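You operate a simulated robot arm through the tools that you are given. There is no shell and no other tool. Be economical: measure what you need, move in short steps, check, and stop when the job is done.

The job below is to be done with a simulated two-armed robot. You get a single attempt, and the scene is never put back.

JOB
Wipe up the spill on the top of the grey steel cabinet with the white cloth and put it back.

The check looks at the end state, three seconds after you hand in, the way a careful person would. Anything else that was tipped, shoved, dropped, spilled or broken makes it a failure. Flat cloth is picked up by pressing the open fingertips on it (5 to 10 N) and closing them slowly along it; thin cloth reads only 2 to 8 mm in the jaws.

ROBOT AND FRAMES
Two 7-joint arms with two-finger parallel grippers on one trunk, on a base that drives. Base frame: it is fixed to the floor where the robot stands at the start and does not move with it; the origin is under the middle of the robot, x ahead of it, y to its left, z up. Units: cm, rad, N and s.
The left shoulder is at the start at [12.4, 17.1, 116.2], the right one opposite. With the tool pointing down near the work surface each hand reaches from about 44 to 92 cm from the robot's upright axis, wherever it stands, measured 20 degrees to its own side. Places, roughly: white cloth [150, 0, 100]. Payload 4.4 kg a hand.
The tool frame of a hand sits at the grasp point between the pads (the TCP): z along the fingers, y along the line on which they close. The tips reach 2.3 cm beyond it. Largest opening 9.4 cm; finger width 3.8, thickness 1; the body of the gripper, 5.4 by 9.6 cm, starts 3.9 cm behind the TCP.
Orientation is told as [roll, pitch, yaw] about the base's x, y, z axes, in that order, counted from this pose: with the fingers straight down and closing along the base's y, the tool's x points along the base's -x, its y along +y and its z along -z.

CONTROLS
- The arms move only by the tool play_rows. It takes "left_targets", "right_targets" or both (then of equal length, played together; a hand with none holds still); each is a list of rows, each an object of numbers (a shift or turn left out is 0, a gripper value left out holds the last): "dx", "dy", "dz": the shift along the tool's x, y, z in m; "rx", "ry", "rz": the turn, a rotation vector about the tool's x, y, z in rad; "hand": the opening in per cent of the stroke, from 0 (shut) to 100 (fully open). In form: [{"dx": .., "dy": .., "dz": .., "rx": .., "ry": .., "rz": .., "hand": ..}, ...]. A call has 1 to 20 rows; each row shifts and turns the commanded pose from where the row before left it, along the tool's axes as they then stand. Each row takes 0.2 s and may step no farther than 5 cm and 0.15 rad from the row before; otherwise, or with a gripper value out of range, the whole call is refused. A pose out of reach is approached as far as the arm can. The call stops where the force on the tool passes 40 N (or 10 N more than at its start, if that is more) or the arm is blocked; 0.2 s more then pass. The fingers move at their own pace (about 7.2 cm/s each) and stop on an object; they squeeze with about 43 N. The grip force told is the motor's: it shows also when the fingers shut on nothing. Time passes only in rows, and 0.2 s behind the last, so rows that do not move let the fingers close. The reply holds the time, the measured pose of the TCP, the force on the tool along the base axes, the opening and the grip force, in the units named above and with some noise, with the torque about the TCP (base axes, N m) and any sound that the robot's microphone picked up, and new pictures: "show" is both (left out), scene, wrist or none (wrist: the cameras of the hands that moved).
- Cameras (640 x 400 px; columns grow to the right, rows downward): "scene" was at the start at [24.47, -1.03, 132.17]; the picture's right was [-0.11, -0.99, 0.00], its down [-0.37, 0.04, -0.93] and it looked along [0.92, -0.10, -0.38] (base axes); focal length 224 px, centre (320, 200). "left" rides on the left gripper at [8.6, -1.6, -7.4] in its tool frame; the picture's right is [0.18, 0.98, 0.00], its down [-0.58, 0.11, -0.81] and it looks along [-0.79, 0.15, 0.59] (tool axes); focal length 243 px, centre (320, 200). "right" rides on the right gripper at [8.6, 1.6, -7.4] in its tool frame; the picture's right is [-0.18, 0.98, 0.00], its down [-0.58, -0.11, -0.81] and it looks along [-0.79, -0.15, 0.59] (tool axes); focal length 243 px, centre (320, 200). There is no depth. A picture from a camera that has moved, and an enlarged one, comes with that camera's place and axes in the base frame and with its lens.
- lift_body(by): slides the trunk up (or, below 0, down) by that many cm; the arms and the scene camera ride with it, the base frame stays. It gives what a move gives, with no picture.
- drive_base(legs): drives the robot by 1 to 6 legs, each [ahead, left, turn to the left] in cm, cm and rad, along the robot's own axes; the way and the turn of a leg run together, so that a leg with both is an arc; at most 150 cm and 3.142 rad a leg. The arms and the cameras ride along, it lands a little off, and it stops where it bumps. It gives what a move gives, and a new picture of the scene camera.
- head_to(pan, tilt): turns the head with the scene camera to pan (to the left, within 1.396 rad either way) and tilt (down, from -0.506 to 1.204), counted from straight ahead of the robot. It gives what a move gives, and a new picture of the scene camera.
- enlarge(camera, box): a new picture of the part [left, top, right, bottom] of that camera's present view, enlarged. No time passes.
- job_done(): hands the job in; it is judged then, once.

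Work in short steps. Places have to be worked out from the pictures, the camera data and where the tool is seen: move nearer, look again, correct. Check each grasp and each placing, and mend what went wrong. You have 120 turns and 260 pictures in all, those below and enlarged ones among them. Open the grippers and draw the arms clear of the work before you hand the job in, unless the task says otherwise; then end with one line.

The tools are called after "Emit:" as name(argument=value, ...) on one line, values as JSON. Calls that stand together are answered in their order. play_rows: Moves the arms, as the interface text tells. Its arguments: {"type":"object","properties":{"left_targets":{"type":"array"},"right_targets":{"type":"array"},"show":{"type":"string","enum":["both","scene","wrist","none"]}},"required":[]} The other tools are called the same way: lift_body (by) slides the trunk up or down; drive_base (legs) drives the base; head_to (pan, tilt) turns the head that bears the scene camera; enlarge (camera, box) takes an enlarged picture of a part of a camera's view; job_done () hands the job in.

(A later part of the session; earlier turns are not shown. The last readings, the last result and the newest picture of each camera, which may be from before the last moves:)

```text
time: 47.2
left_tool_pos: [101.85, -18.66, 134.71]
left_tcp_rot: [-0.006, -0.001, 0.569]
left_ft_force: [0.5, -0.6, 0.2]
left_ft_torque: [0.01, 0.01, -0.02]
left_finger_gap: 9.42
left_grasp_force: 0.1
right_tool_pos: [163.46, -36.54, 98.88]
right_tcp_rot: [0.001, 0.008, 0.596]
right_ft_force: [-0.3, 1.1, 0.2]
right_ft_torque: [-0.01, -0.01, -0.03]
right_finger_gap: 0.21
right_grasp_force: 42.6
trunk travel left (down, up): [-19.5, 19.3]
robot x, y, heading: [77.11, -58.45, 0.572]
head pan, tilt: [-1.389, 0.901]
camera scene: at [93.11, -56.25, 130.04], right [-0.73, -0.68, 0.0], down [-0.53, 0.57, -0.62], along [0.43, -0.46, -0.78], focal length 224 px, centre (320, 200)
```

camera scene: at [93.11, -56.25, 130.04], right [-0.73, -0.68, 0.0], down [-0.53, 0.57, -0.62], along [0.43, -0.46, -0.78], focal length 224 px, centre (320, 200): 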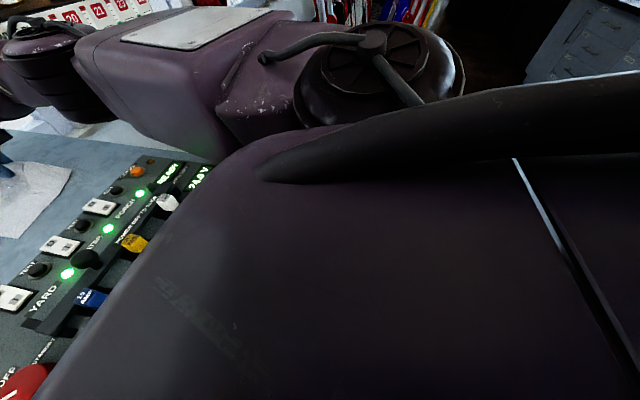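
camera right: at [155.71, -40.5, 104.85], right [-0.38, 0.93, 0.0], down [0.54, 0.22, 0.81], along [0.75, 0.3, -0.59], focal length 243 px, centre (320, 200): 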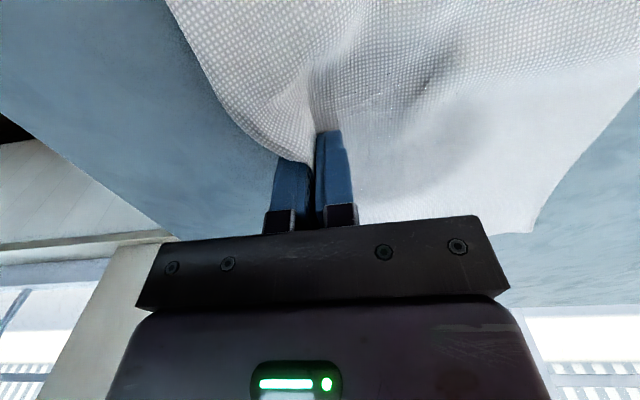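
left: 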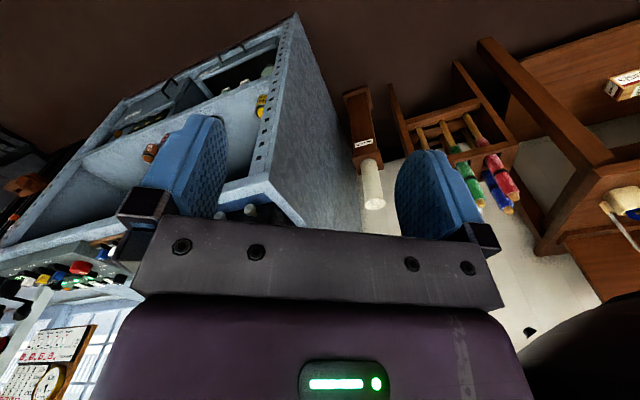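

The forearm/elbow is near the lever frame on the right, so I stay on this spot and won't go further right. I turn the head back and scrub from here: near-side strokes first.

Emit:
head_to(pan=-0.15, tilt=0.6)

Emit:
play_rows(right_targets=[{"dx": 0.025}, {"dz": 0.014}, {"dz": 0.003}, {"dy": 0.025}, {"dy": 0.025}, {"dy": 0.025}, {"dy": 0.02}, {"dy": -0.025}, {"dy": -0.025}, {"dy": -0.025}, {"dy": -0.02}], show="both")

```text
time: 48.6
left_tool_pos: [101.77, -18.59, 134.8]
left_tcp_rot: [-0.003, -0.002, 0.57]
left_ft_force: [0.3, -1.0, -0.2]
left_ft_torque: [0.03, 0.0, 0.02]
left_finger_gap: 9.39
left_grasp_force: 0.0
right_tool_pos: [163.51, -36.53, 98.85]
right_tcp_rot: [0.002, 0.008, 0.596]
right_ft_force: [0.1, -0.8, 0.3]
right_ft_torque: [-0.04, -0.02, 0.0]
right_finger_gap: 0.24
right_grasp_force: 43.4
trunk travel left (down, up): [-19.5, 19.3]
robot x, y, heading: [77.24, -58.13, 0.568]
head pan, tilt: [-0.15, 0.6]
camera scene: at [96.01, -47.13, 132.49], right [0.41, -0.91, 0.0], down [-0.51, -0.23, -0.83], along [0.76, 0.33, -0.56], focal length 224 px, centre (320, 200)
```

scene: 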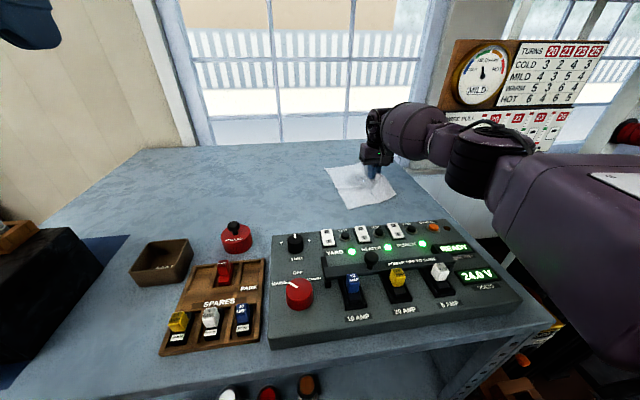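

```text
time: 51.0
left_tool_pos: [101.34, -18.11, 134.59]
left_tcp_rot: [-0.008, -0.001, 0.573]
left_ft_force: [0.6, 0.2, 0.1]
left_ft_torque: [-0.01, -0.01, 0.02]
left_finger_gap: 9.38
left_grasp_force: 0.1
right_tool_pos: [160.42, -36.63, 97.43]
right_tcp_rot: [0.004, 0.008, 0.616]
right_ft_force: [-10.3, 7.0, 35.2]
right_ft_torque: [0.27, 0.02, 0.11]
right_finger_gap: 0.23
right_grasp_force: 43.2
trunk travel left (down, up): [-19.5, 19.3]
robot x, y, heading: [77.08, -58.18, 0.574]
head pan, tilt: [-0.15, 0.6]
camera scene: at [95.52, -46.63, 132.49], right [0.41, -0.91, 0.01], down [-0.51, -0.24, -0.83], along [0.76, 0.34, -0.56], focal length 224 px, centre (320, 200)
camera right: at [152.44, -40.24, 104.94], right [-0.42, 0.91, 0.0], down [0.55, 0.25, 0.8], along [0.73, 0.33, -0.6], focal length 243 px, centre (320, 200)
```

scene: 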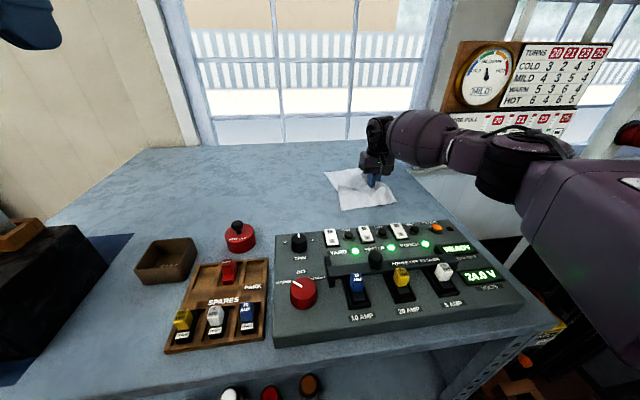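
right: 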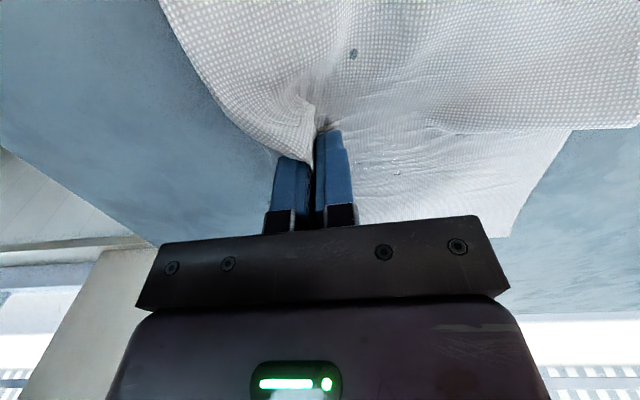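

35 N is too much and the yaw has crept; I lift 1.5 cm and check for residual force.

Emit:
play_rows(right_targets=[{"dz": -0.02}, {}], show="wrist")

Emit:
enlarge(camera="scene", box=[430, 150, 640, 400])

```text
time: 51.6
left_tool_pos: [101.58, -17.94, 134.36]
left_tcp_rot: [-0.01, 0.004, 0.57]
left_ft_force: [-0.3, 0.3, 0.2]
left_ft_torque: [0.02, 0.01, -0.03]
left_finger_gap: 9.39
left_grasp_force: 0.1
right_tool_pos: [160.09, -36.65, 98.11]
right_tcp_rot: [0.001, 0.027, 0.62]
right_ft_force: [3.6, -2.1, 3.0]
right_ft_torque: [0.46, 0.44, -0.03]
right_finger_gap: 0.22
right_grasp_force: 42.6
trunk travel left (down, up): [-19.5, 19.3]
robot x, y, heading: [77.15, -58.16, 0.572]
head pan, tilt: [-0.15, 0.6]
camera right: at [152.2, -40.27, 105.69], right [-0.42, 0.91, 0.0], down [0.55, 0.26, 0.79], along [0.72, 0.33, -0.61], focal length 243 px, centre (320, 200)
```

right: 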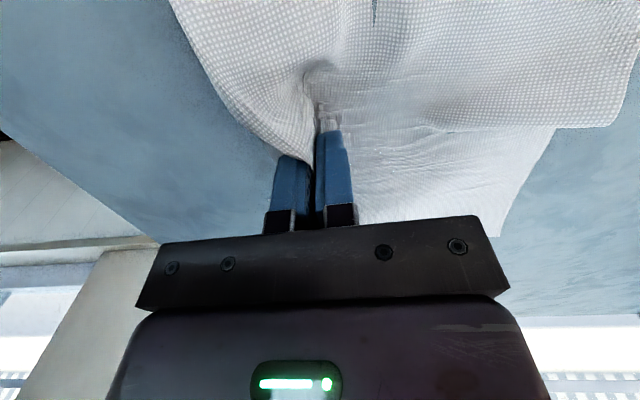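

```text
1.60 times, centred on (535, 275) of scene
camera zoom: at [95.7, -46.59, 132.33], right [0.41, -0.91, 0.01], down [-0.51, -0.24, -0.83], along [0.76, 0.33, -0.56], focal length 358 px, centre (-24, 80)
```

zoom: 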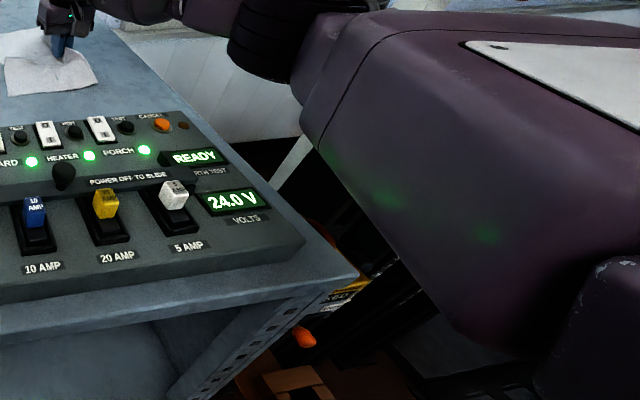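

The elbow seems to lean near the lever frame. I relieve it by driving left 8 cm, which also uncovers the spill area for a look.

Emit:
drive_base(legs=[[0, 8, 0]])

Emit:
play_rows(right_targets=[{"dy": 0.04}, {"dy": 0.04}], show="both")

```text
time: 53.0
left_tool_pos: [98.04, -12.28, 134.74]
left_tcp_rot: [-0.001, 0.0, 0.568]
left_ft_force: [0.0, 0.3, 0.3]
left_ft_torque: [0.01, 0.01, -0.03]
left_finger_gap: 9.38
left_grasp_force: 0.1
right_tool_pos: [157.35, -31.77, 99.06]
right_tcp_rot: [0.006, 0.01, 0.592]
right_ft_force: [-0.4, 0.6, -0.6]
right_ft_torque: [-0.04, -0.04, 0.02]
right_finger_gap: 0.22
right_grasp_force: 43.0
trunk travel left (down, up): [-19.5, 19.3]
robot x, y, heading: [72.82, -51.72, 0.564]
head pan, tilt: [-0.15, 0.6]
camera scene: at [92.06, -40.76, 132.47], right [0.41, -0.91, 0.0], down [-0.52, -0.23, -0.83], along [0.75, 0.33, -0.56], focal length 224 px, centre (320, 200)
```

scene: 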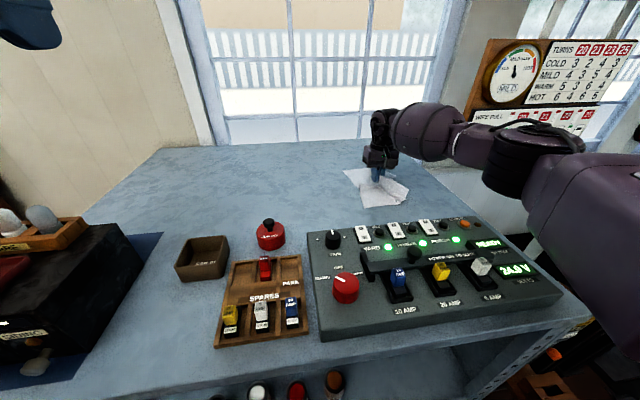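

```text
time: 53.6
left_tool_pos: [97.99, -12.23, 134.75]
left_tcp_rot: [-0.003, 0.001, 0.567]
left_ft_force: [0.1, -0.5, 0.4]
left_ft_torque: [0.0, -0.06, 0.0]
left_finger_gap: 9.39
left_grasp_force: 0.1
right_tool_pos: [153.01, -25.09, 98.92]
right_tcp_rot: [0.004, 0.01, 0.593]
right_ft_force: [0.5, 0.2, 0.0]
right_ft_torque: [-0.01, -0.01, -0.01]
right_finger_gap: 0.22
right_grasp_force: 43.5
trunk travel left (down, up): [-19.5, 19.3]
robot x, y, heading: [72.8, -51.75, 0.563]
head pan, tilt: [-0.15, 0.6]
camera scene: at [92.04, -40.73, 132.47], right [0.41, -0.91, 0.0], down [-0.52, -0.23, -0.83], along [0.75, 0.33, -0.56], focal length 224 px, centre (320, 200)
camera right: at [144.95, -28.5, 106.46], right [-0.4, 0.92, 0.0], down [0.55, 0.24, 0.8], along [0.73, 0.32, -0.6], focal length 243 px, centre (320, 200)
```

scene: 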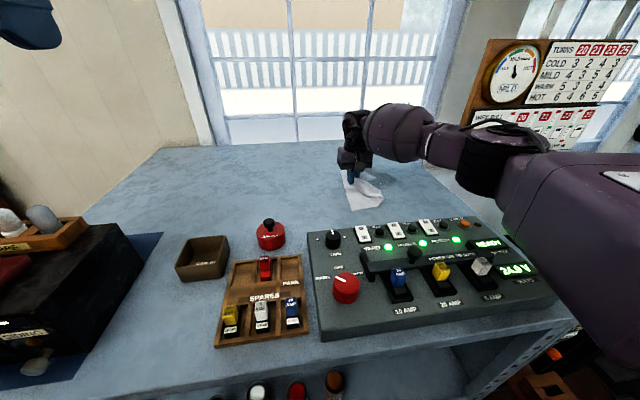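
right: 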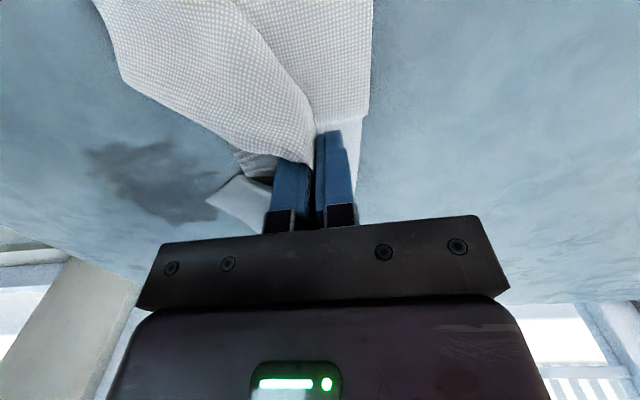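

The spill is smeared but still wet, and the upper arm was crowding the panel's right end. I raise the trunk 8 cm to lift the arm clear, then step a little closer.

Emit:
lift_body(by=9)

Emit:
drive_base(legs=[[3, 0, 0]])

```text
time: 54.8
left_tool_pos: [98.11, -12.17, 143.58]
left_tcp_rot: [-0.001, 0.003, 0.568]
left_ft_force: [1.3, 1.2, -0.8]
left_ft_torque: [-0.03, 0.02, -0.01]
left_finger_gap: 9.39
left_grasp_force: 0.1
right_tool_pos: [152.51, -25.32, 111.57]
right_tcp_rot: [0.004, -0.038, 0.593]
right_ft_force: [-0.1, 0.1, -0.1]
right_ft_torque: [0.0, 0.03, -0.02]
right_finger_gap: 0.23
right_grasp_force: 43.0
trunk travel left (down, up): [-28.5, 10.3]
robot x, y, heading: [72.99, -51.47, 0.566]
head pan, tilt: [-0.15, 0.6]
```

```text
time: 55.7
left_tool_pos: [100.53, -10.69, 143.79]
left_tcp_rot: [-0.001, 0.001, 0.568]
left_ft_force: [0.2, 0.3, -0.3]
left_ft_torque: [-0.03, 0.02, 0.01]
left_finger_gap: 9.43
left_grasp_force: 0.1
right_tool_pos: [155.01, -23.78, 111.85]
right_tcp_rot: [0.003, -0.041, 0.593]
right_ft_force: [-0.4, 0.8, -0.1]
right_ft_torque: [0.04, 0.05, 0.01]
right_finger_gap: 0.21
right_grasp_force: 42.7
trunk travel left (down, up): [-28.5, 10.3]
robot x, y, heading: [75.65, -49.98, 0.569]
head pan, tilt: [-0.15, 0.6]
camera scene: at [89.38, -42.49, 142.09], right [0.41, -0.91, 0.0], down [-0.52, -0.23, -0.82], along [0.75, 0.33, -0.57], focal length 224 px, centre (320, 200)
```

scene: 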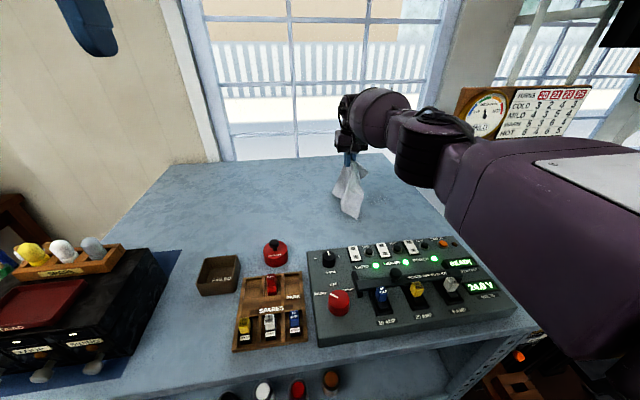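

That move went through freely. I shift the base right 7 cm and check for contact.

Emit:
drive_base(legs=[[0, -7, 0]])

Emit:
enlarge(camera="scene", box=[300, 150, 620, 350])

```text
time: 57.0
left_tool_pos: [104.14, -16.73, 143.84]
left_tcp_rot: [-0.001, -0.001, 0.568]
left_ft_force: [0.6, -0.4, 0.0]
left_ft_torque: [0.0, 0.03, 0.01]
left_finger_gap: 9.43
left_grasp_force: 0.1
right_tool_pos: [158.77, -29.62, 111.87]
right_tcp_rot: [0.003, -0.042, 0.593]
right_ft_force: [0.1, 0.2, 0.3]
right_ft_torque: [-0.01, -0.01, -0.02]
right_finger_gap: 0.21
right_grasp_force: 43.0
trunk travel left (down, up): [-28.5, 10.3]
robot x, y, heading: [78.47, -55.6, 0.567]
head pan, tilt: [-0.15, 0.6]
camera scene: at [93.06, -48.45, 142.09], right [0.41, -0.91, 0.0], down [-0.52, -0.23, -0.83], along [0.75, 0.34, -0.56], focal length 224 px, centre (320, 200)
```

scene: 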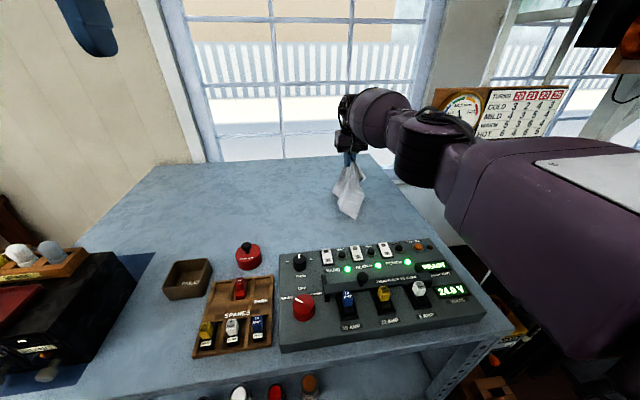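

```text
2.00 times, centred on (460, 250) of scene
camera zoom: at [93.06, -48.45, 142.09], right [0.41, -0.91, 0.0], down [-0.52, -0.23, -0.83], along [0.75, 0.34, -0.56], focal length 448 px, centre (40, 100)
```

zoom: 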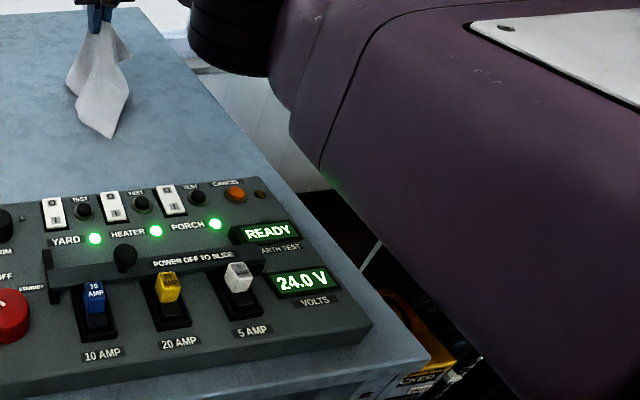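

Arm is now well clear of the panel, which hasn't moved. I lower the bunched cloth onto the spill.

Emit:
play_rows(right_targets=[{"dz": 0.04}, {"dz": 0.04}, {"dz": 0.04}, {"dz": 0.01}, {}], show="both")

```text
time: 58.2
left_tool_pos: [104.32, -16.69, 143.76]
left_tcp_rot: [-0.002, 0.001, 0.569]
left_ft_force: [-0.2, 0.8, -0.1]
left_ft_torque: [0.01, -0.02, 0.02]
left_finger_gap: 9.41
left_grasp_force: 0.0
right_tool_pos: [158.0, -30.24, 101.06]
right_tcp_rot: [0.005, -0.041, 0.591]
right_ft_force: [0.8, 0.0, 0.1]
right_ft_torque: [0.01, -0.02, -0.01]
right_finger_gap: 0.22
right_grasp_force: 42.9
right hand out of reach, approached as far as the arm can: row 1, 2, 3, 4
trunk travel left (down, up): [-28.5, 10.3]
robot x, y, heading: [79.1, -55.81, 0.567]
head pan, tilt: [-0.15, 0.6]
camera scene: at [93.08, -48.39, 142.08], right [0.41, -0.91, 0.0], down [-0.52, -0.23, -0.82], along [0.75, 0.33, -0.57], focal length 224 px, centre (320, 200)
camera right: at [149.65, -34.09, 108.13], right [-0.4, 0.92, 0.01], down [0.52, 0.21, 0.83], along [0.76, 0.33, -0.56], focal length 243 px, centre (320, 200)
```

scene: 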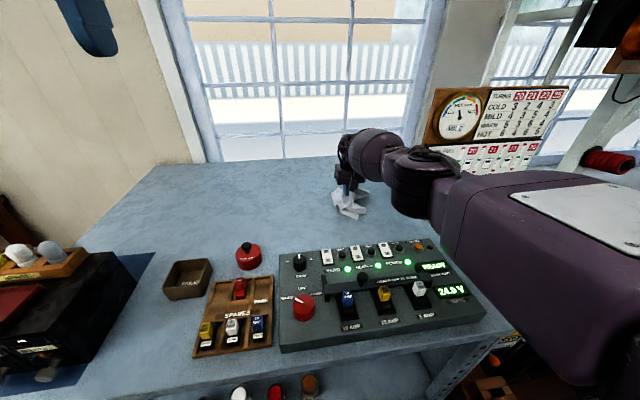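
right: 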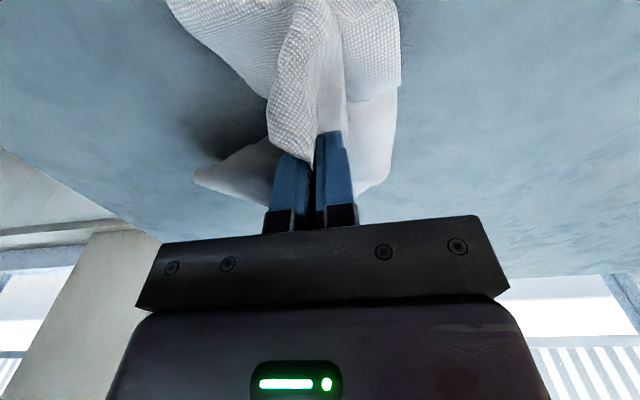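

Arm is just at its limit here. I tilt the tool 0.3 rad so the fingers point forward, which shifts the wrist back and regains reach.

Emit:
play_rows(right_targets=[{"ry": -0.1}, {"ry": -0.1}, {"ry": -0.1}, {}], show="wrist")

```text
time: 59.2
left_tool_pos: [104.14, -16.39, 143.68]
left_tcp_rot: [-0.003, 0.001, 0.567]
left_ft_force: [-0.2, -0.5, -0.1]
left_ft_torque: [0.05, 0.01, -0.03]
left_finger_gap: 9.42
left_grasp_force: 0.0
right_tool_pos: [158.01, -30.16, 101.13]
right_tcp_rot: [0.001, -0.342, 0.592]
right_ft_force: [0.6, -0.2, 0.8]
right_ft_torque: [-0.03, 0.03, -0.01]
right_finger_gap: 0.21
right_grasp_force: 43.0
trunk travel left (down, up): [-28.5, 10.3]
robot x, y, heading: [78.74, -55.87, 0.566]
head pan, tilt: [-0.15, 0.6]
camera right: at [148.2, -34.92, 105.2], right [-0.41, 0.91, 0.07], down [0.29, 0.06, 0.95], along [0.87, 0.41, -0.29], focal length 243 px, centre (320, 200)
```

right: 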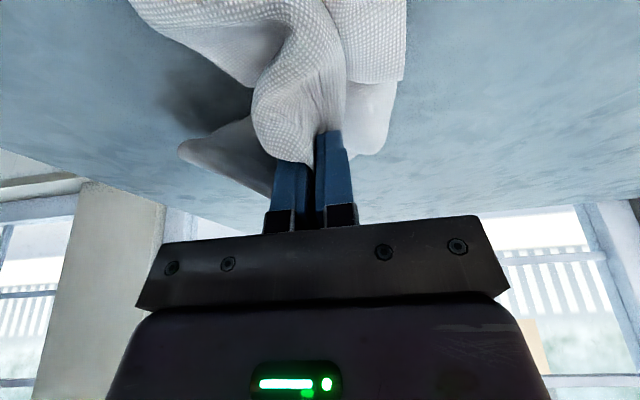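

Reach restored. I lower straight down about 3 cm onto the spill edge.

Emit:
play_rows(right_targets=[{"dz": 0.014, "dx": 0.005}, {"dz": 0.01, "dx": 0.0035}, {"dz": 0.005, "dx": 0.002}, {}], show="wrist")

```text
time: 60.2
left_tool_pos: [104.29, -16.54, 143.69]
left_tcp_rot: [-0.001, -0.001, 0.569]
left_ft_force: [0.4, -0.3, 0.5]
left_ft_torque: [0.02, 0.0, 0.0]
left_finger_gap: 9.4
left_grasp_force: 0.1
right_tool_pos: [157.97, -30.21, 98.14]
right_tcp_rot: [0.005, -0.343, 0.593]
right_ft_force: [-0.5, 0.4, 4.9]
right_ft_torque: [0.02, 0.05, -0.01]
right_finger_gap: 0.2
right_grasp_force: 43.1
trunk travel left (down, up): [-28.5, 10.3]
robot x, y, heading: [79.06, -55.77, 0.57]
head pan, tilt: [-0.15, 0.6]
camera right: at [148.22, -35.0, 102.2], right [-0.41, 0.91, 0.07], down [0.29, 0.06, 0.95], along [0.87, 0.41, -0.29], focal length 243 px, centre (320, 200)
```

right: 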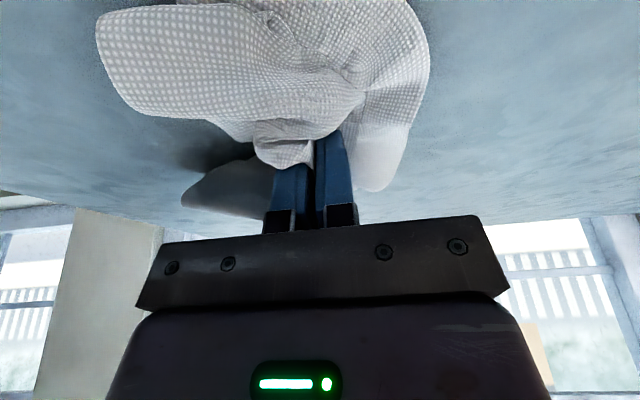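

Light contact of 5 N. I scrub a raster of overlapping strokes over the wet patch, near side first.

Emit:
play_rows(right_targets=[{"dz": -0.006, "dx": 0.024}, {"dy": -0.04}, {"dy": -0.04}, {"dy": -0.035}, {"dz": 0.0067, "dx": -0.0188}, {"dy": 0.04}, {"dy": 0.04}, {"dy": 0.035}, {"dz": 0.0067, "dx": -0.0188}, {"dy": -0.04}, {"dy": -0.04}, {"dy": -0.035}], show="both")

```text
time: 63.0
left_tool_pos: [103.37, -16.23, 143.79]
left_tcp_rot: [-0.003, -0.003, 0.577]
left_ft_force: [-0.8, -0.8, 0.4]
left_ft_torque: [0.08, 0.0, 0.0]
left_finger_gap: 9.41
left_grasp_force: 0.1
right_tool_pos: [164.19, -36.42, 98.31]
right_tcp_rot: [0.01, -0.346, 0.628]
right_ft_force: [0.2, 0.3, -0.1]
right_ft_torque: [-0.01, 0.0, -0.01]
right_finger_gap: 0.22
right_grasp_force: 43.1
trunk travel left (down, up): [-28.5, 10.3]
robot x, y, heading: [78.75, -55.46, 0.573]
head pan, tilt: [-0.15, 0.6]
stopped in row 12 (right hand): the arm was blocked; the commanded pose is now the measured one
camera scene: at [92.4, -48.1, 142.13], right [0.41, -0.91, 0.0], down [-0.51, -0.23, -0.83], along [0.75, 0.34, -0.56], focal length 224 px, centre (320, 200)
camera right: at [154.6, -41.42, 102.27], right [-0.44, 0.9, 0.07], down [0.29, 0.07, 0.95], along [0.85, 0.44, -0.29], focal length 243 px, centre (320, 200)
```

scene: 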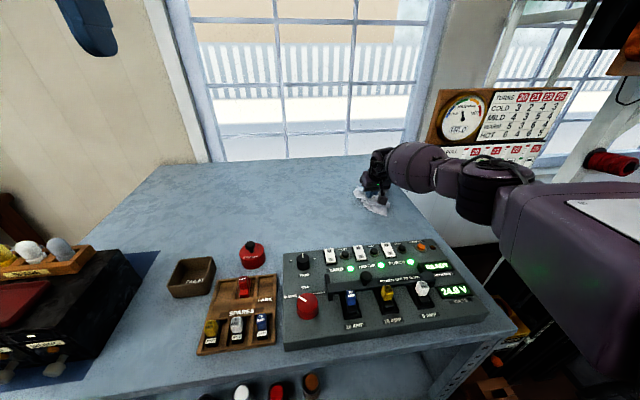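
right: 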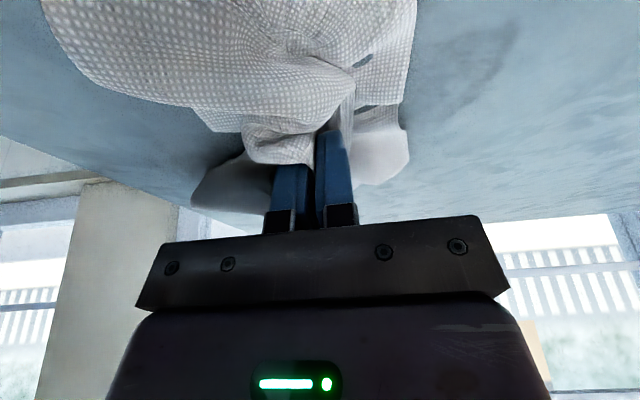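

The arm is blocked when going farther right, so I stay left of there. A fading streak remains on the left/near side; I scrub back over it.

Emit:
play_rows(right_targets=[{"dz": 0.003, "dx": 0.001}, {"dy": 0.04}, {"dy": 0.04}, {"dy": 0.02}, {"dz": -0.0067, "dx": 0.0188}, {"dy": -0.03}, {"dy": -0.03}, {"dy": -0.02}, {"dz": -0.0067, "dx": 0.0188}, {"dy": 0.04}, {"dy": 0.04}, {"dz": -0.0067, "dx": 0.0188}, {"dy": -0.04}, {"dy": -0.03}, {"dz": 0.0134, "dx": -0.0376}, {"dy": 0.04}, {"dy": 0.03}], show="both")

```text
time: 66.3
left_tool_pos: [103.89, -16.24, 143.64]
left_tcp_rot: [-0.004, 0.0, 0.575]
left_ft_force: [-0.3, -0.4, -0.2]
left_ft_torque: [0.0, -0.03, 0.04]
left_finger_gap: 9.38
left_grasp_force: 0.1
right_tool_pos: [160.83, -34.58, 97.98]
right_tcp_rot: [0.005, -0.354, 0.612]
right_ft_force: [-0.3, 4.5, 15.0]
right_ft_torque: [-0.04, 0.14, -0.05]
right_finger_gap: 0.23
right_grasp_force: 43.1
trunk travel left (down, up): [-28.5, 10.3]
robot x, y, heading: [78.47, -55.88, 0.572]
head pan, tilt: [-0.15, 0.6]
stopped in row 16 (right hand): the force on the tool passed its limit at 42 N (the readings are from after the stop); the commanded pose is now the measured one
camera scene: at [92.81, -48.14, 142.04], right [0.41, -0.91, 0.0], down [-0.51, -0.23, -0.83], along [0.75, 0.34, -0.56], focal length 224 px, centre (320, 200)
camera right: at [151.14, -39.5, 102.0], right [-0.42, 0.9, 0.07], down [0.28, 0.06, 0.96], along [0.86, 0.42, -0.28], focal length 243 px, centre (320, 200)
```

scene: 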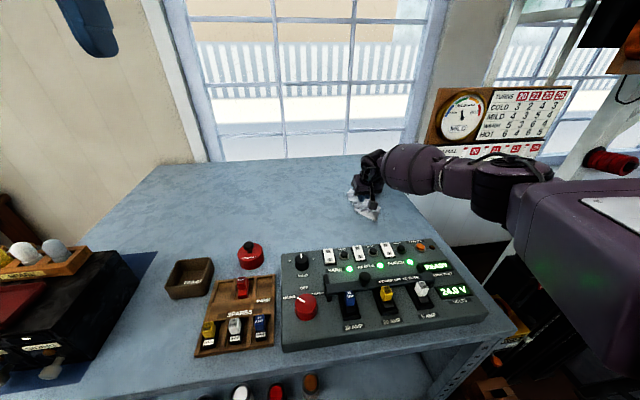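
right: 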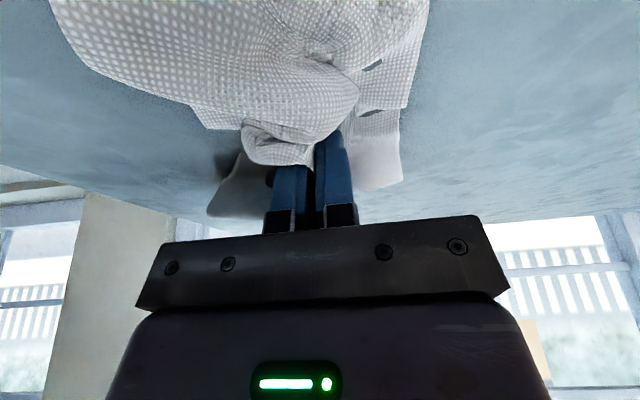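

The left streak is gone. A few more lighter strokes here, then I lift and look at what remains.

Emit:
play_rows(right_targets=[{"dz": -0.001}, {"dy": 0.035}, {"dy": 0.03}, {"dz": 0.0067, "dx": -0.0188}, {"dy": -0.035}, {"dy": -0.035}, {"dz": 0.0067, "dx": -0.0188}, {"dy": 0.035}, {"dy": 0.035}, {"dz": -0.04, "dx": -0.012}, {"dz": -0.04, "dx": -0.012, "dy": 0.03}, {"dy": 0.04}, {"dy": 0.04}], show="both")

```text
refused: row 11 steps farther than a row can; nothing moved
```

Emit:
play_rows(right_targets=[{"dz": -0.001}, {"dy": 0.035}, {"dy": 0.03}, {"dz": 0.0067, "dx": -0.0188}, {"dy": -0.035}, {"dy": -0.035}, {"dz": 0.0067, "dx": -0.0188}, {"dy": 0.035}, {"dy": 0.035}, {"dz": -0.04, "dx": -0.012}, {"dz": -0.04, "dx": -0.012}, {"dy": 0.04}, {"dy": 0.04}], show="both")

```text
time: 69.1
left_tool_pos: [103.77, -16.33, 143.72]
left_tcp_rot: [-0.002, 0.0, 0.574]
left_ft_force: [-0.1, 0.7, 0.1]
left_ft_torque: [-0.01, 0.0, 0.02]
left_finger_gap: 9.39
left_grasp_force: 0.2
right_tool_pos: [155.1, -21.11, 106.4]
right_tcp_rot: [0.002, -0.347, 0.608]
right_ft_force: [-0.1, 0.1, 0.0]
right_ft_torque: [0.02, -0.03, 0.0]
right_finger_gap: 0.24
right_grasp_force: 42.9
right hand out of reach, approached as far as the arm can: row 7
trunk travel left (down, up): [-28.5, 10.3]
robot x, y, heading: [78.81, -55.42, 0.576]
head pan, tilt: [-0.15, 0.6]
camera scene: at [92.82, -48.17, 142.09], right [0.41, -0.91, 0.0], down [-0.51, -0.23, -0.83], along [0.75, 0.34, -0.56], focal length 224 px, centre (320, 200)
camera right: at [145.46, -25.99, 110.45], right [-0.42, 0.9, 0.06], down [0.29, 0.07, 0.96], along [0.86, 0.42, -0.29], focal length 243 px, centre (320, 200)
```

scene: 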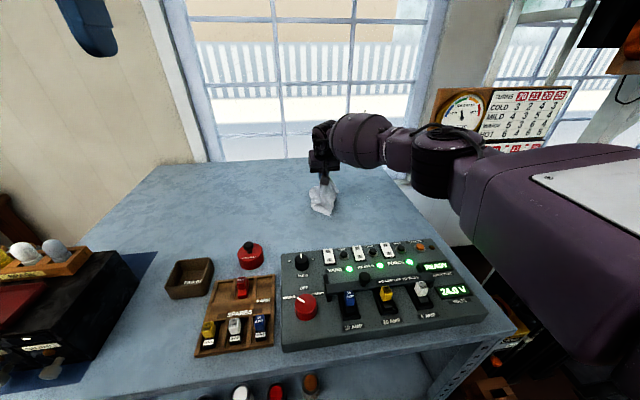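
right: 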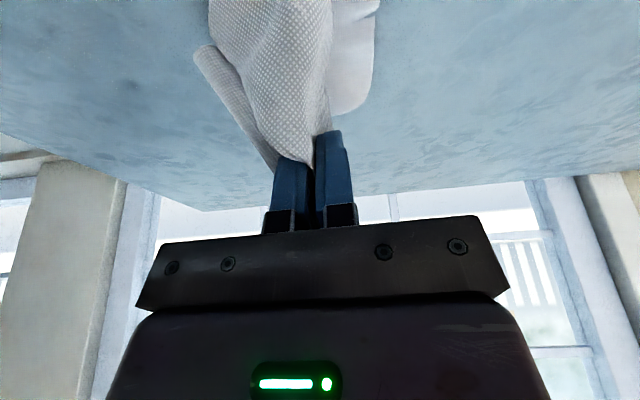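

The patch looks nearly gone. I enlarge the area in both views to look for remains.

Emit:
enlarge(camera="scene", box=[310, 165, 430, 240])

Emit:
enlarge(camera="right", box=[0, 0, 300, 190])

```text
5.33 times, centred on (370, 202) of scene
camera zoom: at [92.82, -48.17, 142.09], right [0.41, -0.91, 0.0], down [-0.51, -0.23, -0.83], along [0.75, 0.34, -0.56], focal length 1195 px, centre (53, 187)
```

zoom: 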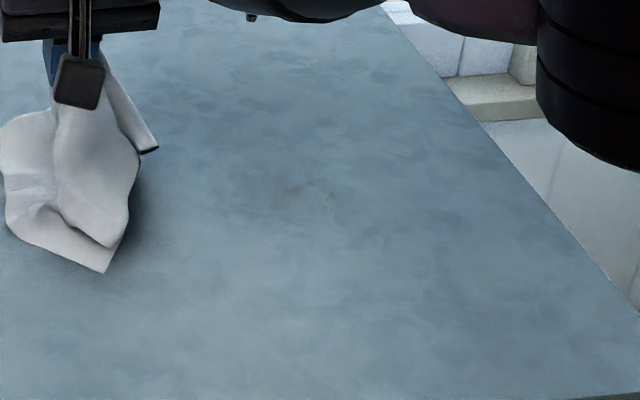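

```text
2.11 times, centred on (150, 95) of right
camera zoom: at [145.46, -25.99, 110.45], right [-0.42, 0.9, 0.06], down [0.29, 0.07, 0.96], along [0.86, 0.42, -0.29], focal length 511 px, centre (678, 421)
```

zoom: 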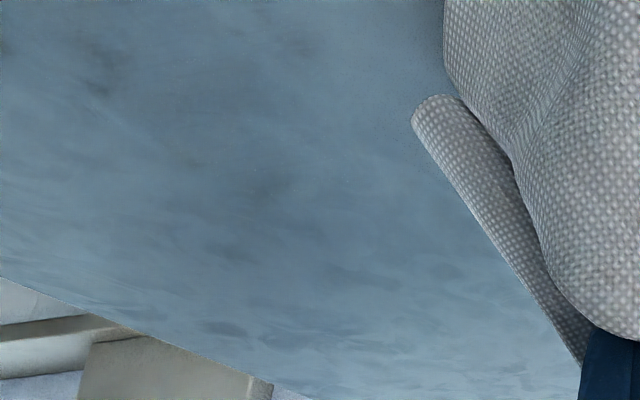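

A tiny faint remnant may be left at about (163,-36). I go back over it with short strokes, not going farther right than before.

Emit:
play_rows(right_targets=[{"dy": -0.035}, {"dy": -0.035}, {"dy": -0.035}, {"dz": 0.026, "dx": 0.015}, {"dz": 0.03, "dx": 0.015}, {"dz": 0.015, "dx": 0.0065}, {"dz": 0.004, "dx": 0.0015}, {}], show="wrist")

```text
time: 70.9
left_tool_pos: [104.05, -16.38, 143.79]
left_tcp_rot: [-0.002, 0.0, 0.573]
left_ft_force: [-0.5, 0.2, -0.3]
left_ft_torque: [-0.02, 0.01, 0.03]
left_finger_gap: 9.41
left_grasp_force: 0.1
right_tool_pos: [160.39, -30.36, 97.94]
right_tcp_rot: [0.0, -0.349, 0.61]
right_ft_force: [0.0, -0.8, 5.5]
right_ft_torque: [-0.04, 0.02, -0.03]
right_finger_gap: 0.2
right_grasp_force: 43.2
trunk travel left (down, up): [-28.5, 10.3]
robot x, y, heading: [78.9, -55.92, 0.576]
head pan, tilt: [-0.15, 0.6]
camera right: at [150.7, -35.2, 102.03], right [-0.42, 0.9, 0.06], down [0.29, 0.06, 0.96], along [0.86, 0.42, -0.29], focal length 243 px, centre (320, 200)
```

right: 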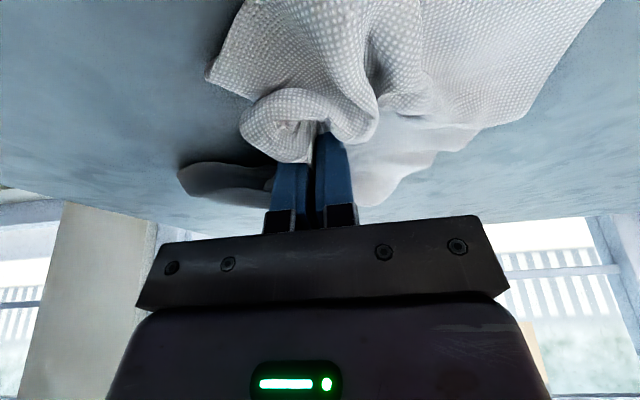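

Emit:
play_rows(right_targets=[{"dy": -0.035}, {"dy": -0.03}, {"dy": 0.03}, {"dy": 0.03}, {"dz": -0.005, "dx": 0.014}, {"dy": -0.035}, {"dy": -0.035}, {"dy": 0.03}, {"dy": 0.035}, {"dz": -0.005, "dx": 0.014}, {"dy": -0.035}, {"dy": -0.035}, {"dy": 0.03}, {"dy": 0.035}], show="wrist")

```text
time: 73.9
left_tool_pos: [103.84, -16.19, 143.81]
left_tcp_rot: [-0.003, 0.0, 0.575]
left_ft_force: [-0.3, 0.5, -0.8]
left_ft_torque: [-0.04, 0.0, 0.01]
left_finger_gap: 9.39
left_grasp_force: 0.1
right_tool_pos: [158.47, -33.22, 97.92]
right_tcp_rot: [0.0, -0.347, 0.611]
right_ft_force: [-1.2, -3.0, 16.2]
right_ft_torque: [-0.24, 0.13, 0.01]
right_finger_gap: 0.21
right_grasp_force: 43.1
trunk travel left (down, up): [-28.5, 10.3]
robot x, y, heading: [78.8, -55.87, 0.572]
head pan, tilt: [-0.15, 0.6]
camera right: at [148.8, -38.09, 102.0], right [-0.42, 0.9, 0.06], down [0.29, 0.07, 0.96], along [0.86, 0.42, -0.29], focal length 243 px, centre (320, 200)
```

right: 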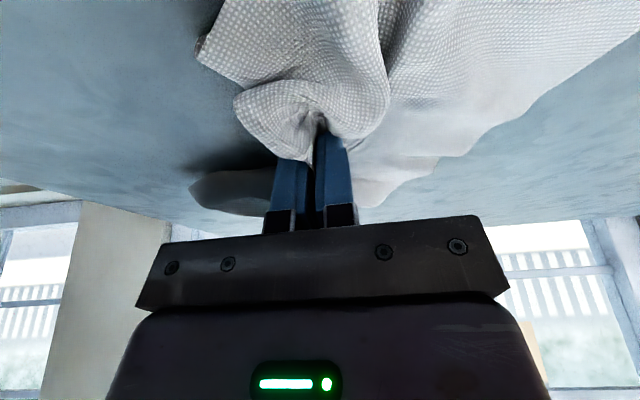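

Now I lift the cloth and move left to inspect again.

Emit:
play_rows(right_targets=[{"dz": -0.0377, "dx": -0.0134}, {"dz": -0.0377, "dx": -0.0134}, {"dz": -0.0377, "dx": -0.0134}, {"dy": 0.04}, {"dy": 0.04}, {"dy": 0.04}, {"dy": 0.04}], show="both")

Emit:
enlarge(camera="scene", box=[310, 165, 430, 240])

```text
time: 75.5
left_tool_pos: [103.92, -16.21, 143.75]
left_tcp_rot: [-0.001, 0.001, 0.576]
left_ft_force: [-0.4, 0.6, 0.0]
left_ft_torque: [-0.01, -0.04, 0.01]
left_finger_gap: 9.41
left_grasp_force: 0.1
right_tool_pos: [149.46, -19.91, 109.85]
right_tcp_rot: [0.001, -0.347, 0.612]
right_ft_force: [-0.3, 0.2, -0.7]
right_ft_torque: [-0.02, -0.01, -0.04]
right_finger_gap: 0.22
right_grasp_force: 43.0
trunk travel left (down, up): [-28.5, 10.3]
robot x, y, heading: [78.84, -55.6, 0.576]
head pan, tilt: [-0.15, 0.6]
camera scene: at [92.86, -48.1, 142.08], right [0.41, -0.91, 0.0], down [-0.51, -0.23, -0.83], along [0.75, 0.34, -0.56], focal length 224 px, centre (320, 200)
camera right: at [139.85, -24.77, 113.92], right [-0.42, 0.9, 0.06], down [0.29, 0.07, 0.96], along [0.86, 0.42, -0.29], focal length 243 px, centre (320, 200)
```

scene: 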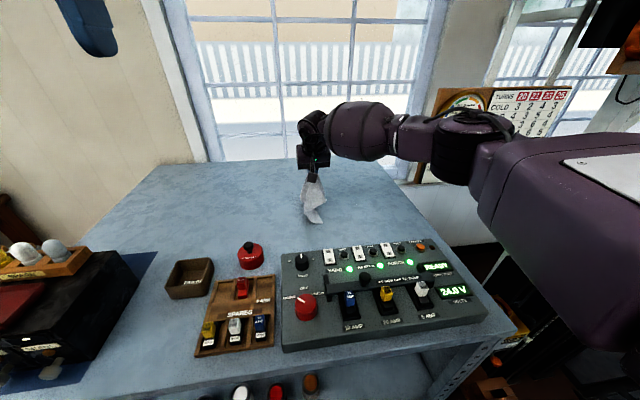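
right: 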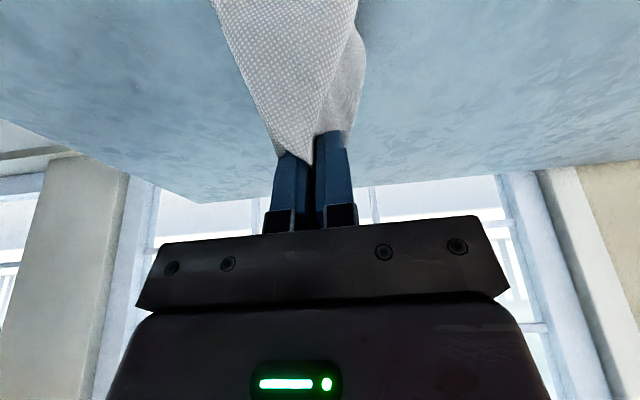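

```text
5.33 times, centred on (370, 202) of scene
camera zoom: at [92.86, -48.1, 142.08], right [0.41, -0.91, 0.0], down [-0.51, -0.23, -0.83], along [0.75, 0.34, -0.56], focal length 1195 px, centre (53, 187)
```

zoom: 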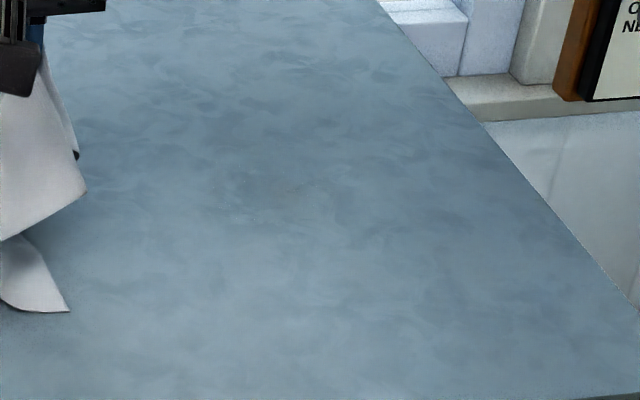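

Emit:
enlarge(camera="scene", box=[340, 187, 390, 218])

Emit:
enlarge(camera="right", box=[0, 0, 250, 160])

```text
12.80 times, centred on (365, 202) of scene
camera zoom: at [92.86, -48.1, 142.08], right [0.41, -0.91, 0.0], down [-0.51, -0.23, -0.83], along [0.75, 0.34, -0.56], focal length 2867 px, centre (-256, 168)
```

zoom: 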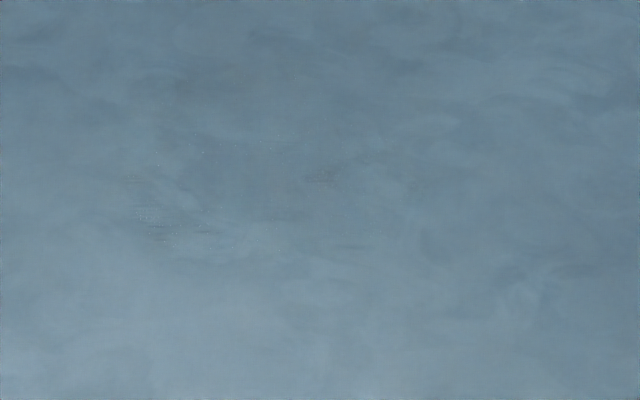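

```text
2.50 times, centred on (125, 80) of right
camera zoom: at [139.85, -24.77, 113.92], right [-0.42, 0.9, 0.06], down [0.29, 0.07, 0.96], along [0.86, 0.42, -0.29], focal length 606 px, centre (808, 500)
```

zoom: 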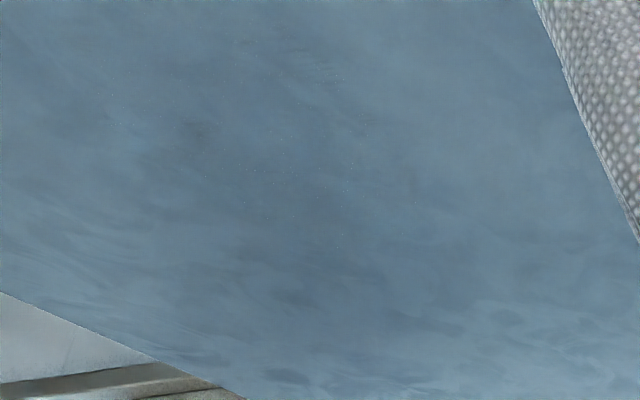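

Only faint specks remain. I do one more dense pass over the whole area to be thorough.

Emit:
play_rows(right_targets=[{"dy": -0.04}, {"dy": -0.04}, {"dy": -0.035}, {"dz": 0.0377, "dx": 0.0134}, {"dz": 0.0377, "dx": 0.0134}, {"dz": 0.032, "dx": 0.0114}, {"dz": 0.005, "dx": 0.002}, {}], show="none")

```text
time: 77.3
left_tool_pos: [103.97, -16.21, 143.77]
left_tcp_rot: [-0.001, -0.001, 0.575]
left_ft_force: [0.1, 1.1, 0.0]
left_ft_torque: [-0.04, -0.03, 0.01]
left_finger_gap: 9.42
left_grasp_force: 0.0
right_tool_pos: [156.2, -29.7, 97.95]
right_tcp_rot: [0.003, -0.347, 0.611]
right_ft_force: [0.0, -0.8, 2.6]
right_ft_torque: [-0.02, 0.01, 0.03]
right_finger_gap: 0.22
right_grasp_force: 43.7
trunk travel left (down, up): [-28.5, 10.3]
robot x, y, heading: [78.94, -55.54, 0.569]
head pan, tilt: [-0.15, 0.6]
```

Emit:
play_rows(right_targets=[{"dz": 0.001}, {"dy": -0.045}, {"dy": -0.04}, {"dz": 0.005, "dx": -0.0141}, {"dy": 0.045}, {"dy": 0.04}, {"dz": 0.005, "dx": -0.0141}, {"dy": -0.045}, {"dy": -0.04}, {"dz": 0.005, "dx": -0.0141}, {"dy": 0.045}, {"dy": 0.04}, {"dz": -0.003, "dx": 0.0085}, {"dy": -0.045}, {"dy": -0.04}, {"dz": -0.005, "dx": 0.0141}, {"dy": 0.045}, {"dy": 0.04}], show="wrist")

Emit:
play_rows(right_targets=[{"dz": -0.0377, "dx": -0.0134}, {"dz": -0.0377, "dx": -0.0134}, {"dz": -0.0377, "dx": -0.0134}, {"dy": 0.04}, {"dy": 0.04}, {"dy": 0.04}], show="wrist")

Emit:
enlarge(camera="scene", box=[330, 180, 394, 220])

```text
time: 81.1
left_tool_pos: [103.85, -16.22, 143.68]
left_tcp_rot: [-0.001, 0.001, 0.573]
left_ft_force: [-0.9, 0.3, 0.1]
left_ft_torque: [0.0, 0.01, 0.01]
left_finger_gap: 9.37
left_grasp_force: 0.1
right_tool_pos: [157.7, -28.41, 97.97]
right_tcp_rot: [0.002, -0.347, 0.609]
right_ft_force: [0.1, 0.9, 4.4]
right_ft_torque: [0.07, 0.05, 0.02]
right_finger_gap: 0.24
right_grasp_force: 43.0
trunk travel left (down, up): [-28.5, 10.3]
robot x, y, heading: [78.9, -55.74, 0.571]
head pan, tilt: [-0.15, 0.6]
camera right: at [148.0, -33.22, 102.03], right [-0.42, 0.9, 0.06], down [0.29, 0.07, 0.96], along [0.86, 0.42, -0.29], focal length 243 px, centre (320, 200)
```

right: 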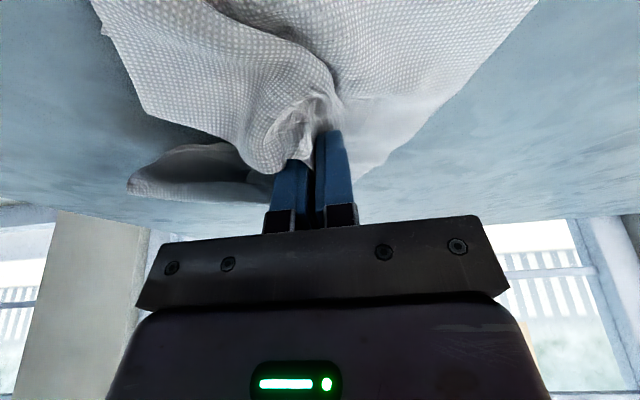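

```text
time: 82.5
left_tool_pos: [103.86, -16.2, 143.83]
left_tcp_rot: [-0.001, -0.002, 0.573]
left_ft_force: [-0.3, 0.6, -0.4]
left_ft_torque: [-0.05, 0.01, -0.03]
left_finger_gap: 9.41
left_grasp_force: 0.0
right_tool_pos: [150.74, -18.23, 109.89]
right_tcp_rot: [0.0, -0.348, 0.61]
right_ft_force: [0.1, 1.1, -0.6]
right_ft_torque: [-0.02, -0.01, -0.05]
right_finger_gap: 0.22
right_grasp_force: 42.9
trunk travel left (down, up): [-28.5, 10.3]
robot x, y, heading: [78.99, -55.7, 0.573]
head pan, tilt: [-0.15, 0.6]
camera right: at [141.03, -23.08, 113.94], right [-0.42, 0.9, 0.06], down [0.29, 0.07, 0.96], along [0.86, 0.42, -0.29], focal length 243 px, centre (320, 200)
```

right: 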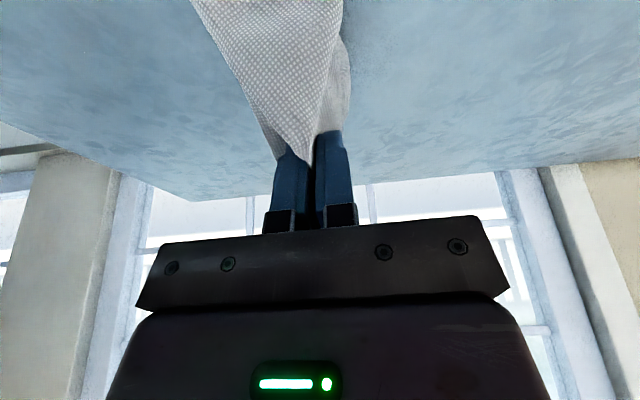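

```text
10.00 times, centred on (362, 200) of scene
camera zoom: at [92.84, -48.06, 142.08], right [0.41, -0.91, 0.0], down [-0.51, -0.23, -0.83], along [0.75, 0.34, -0.56], focal length 2240 px, centre (-100, 200)
```

zoom: 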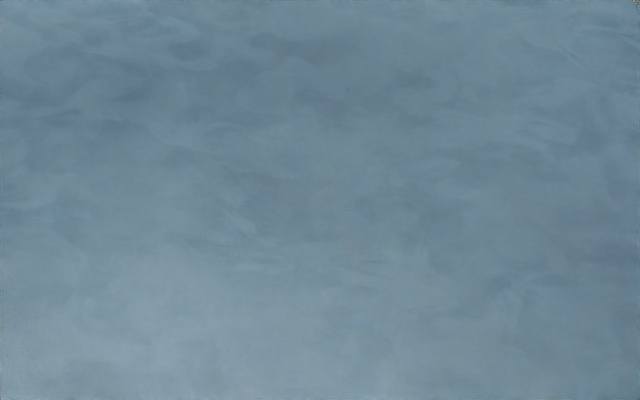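

The area is clean now. I raise the cloth and drive left to lay it back where it was.

Emit:
play_rows(right_targets=[{"dz": -0.0377, "dx": -0.0134}, {"dz": -0.0377, "dx": -0.0134}], show="none")

Emit:
drive_base(legs=[[0, 28, 0]])

```text
time: 83.1
left_tool_pos: [103.97, -16.32, 143.87]
left_tcp_rot: [0.0, 0.001, 0.573]
left_ft_force: [-0.6, -0.4, 0.7]
left_ft_torque: [0.0, 0.04, 0.01]
left_finger_gap: 9.41
left_grasp_force: 0.1
right_tool_pos: [150.87, -18.4, 117.8]
right_tcp_rot: [0.001, -0.345, 0.611]
right_ft_force: [0.4, -0.6, -1.2]
right_ft_torque: [0.05, 0.03, 0.02]
right_finger_gap: 0.24
right_grasp_force: 43.1
trunk travel left (down, up): [-28.5, 10.3]
robot x, y, heading: [78.35, -56.01, 0.573]
head pan, tilt: [-0.15, 0.6]
```

```text
time: 86.1
left_tool_pos: [88.65, 6.97, 143.77]
left_tcp_rot: [-0.003, 0.0, 0.581]
left_ft_force: [-0.6, -0.5, 0.1]
left_ft_torque: [0.0, -0.01, -0.02]
left_finger_gap: 9.41
left_grasp_force: 0.1
right_tool_pos: [135.62, 5.35, 117.98]
right_tcp_rot: [0.002, -0.348, 0.62]
right_ft_force: [1.1, 0.7, -0.7]
right_ft_torque: [-0.02, 0.0, 0.01]
right_finger_gap: 0.22
right_grasp_force: 43.1
trunk travel left (down, up): [-28.5, 10.3]
robot x, y, heading: [63.66, -32.68, 0.577]
head pan, tilt: [-0.15, 0.6]
camera scene: at [77.88, -25.05, 142.08], right [0.42, -0.91, 0.0], down [-0.51, -0.24, -0.83], along [0.75, 0.34, -0.56], focal length 224 px, centre (320, 200)
```

scene: 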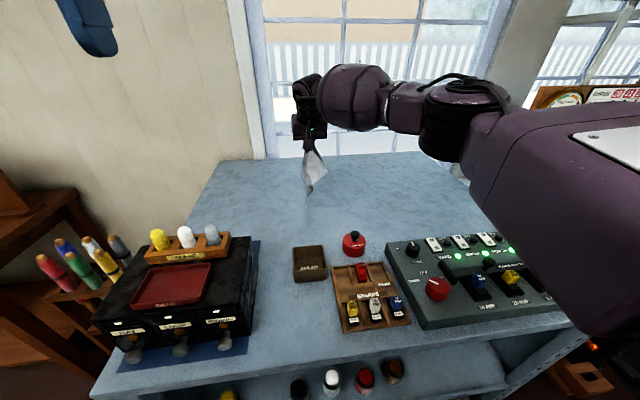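

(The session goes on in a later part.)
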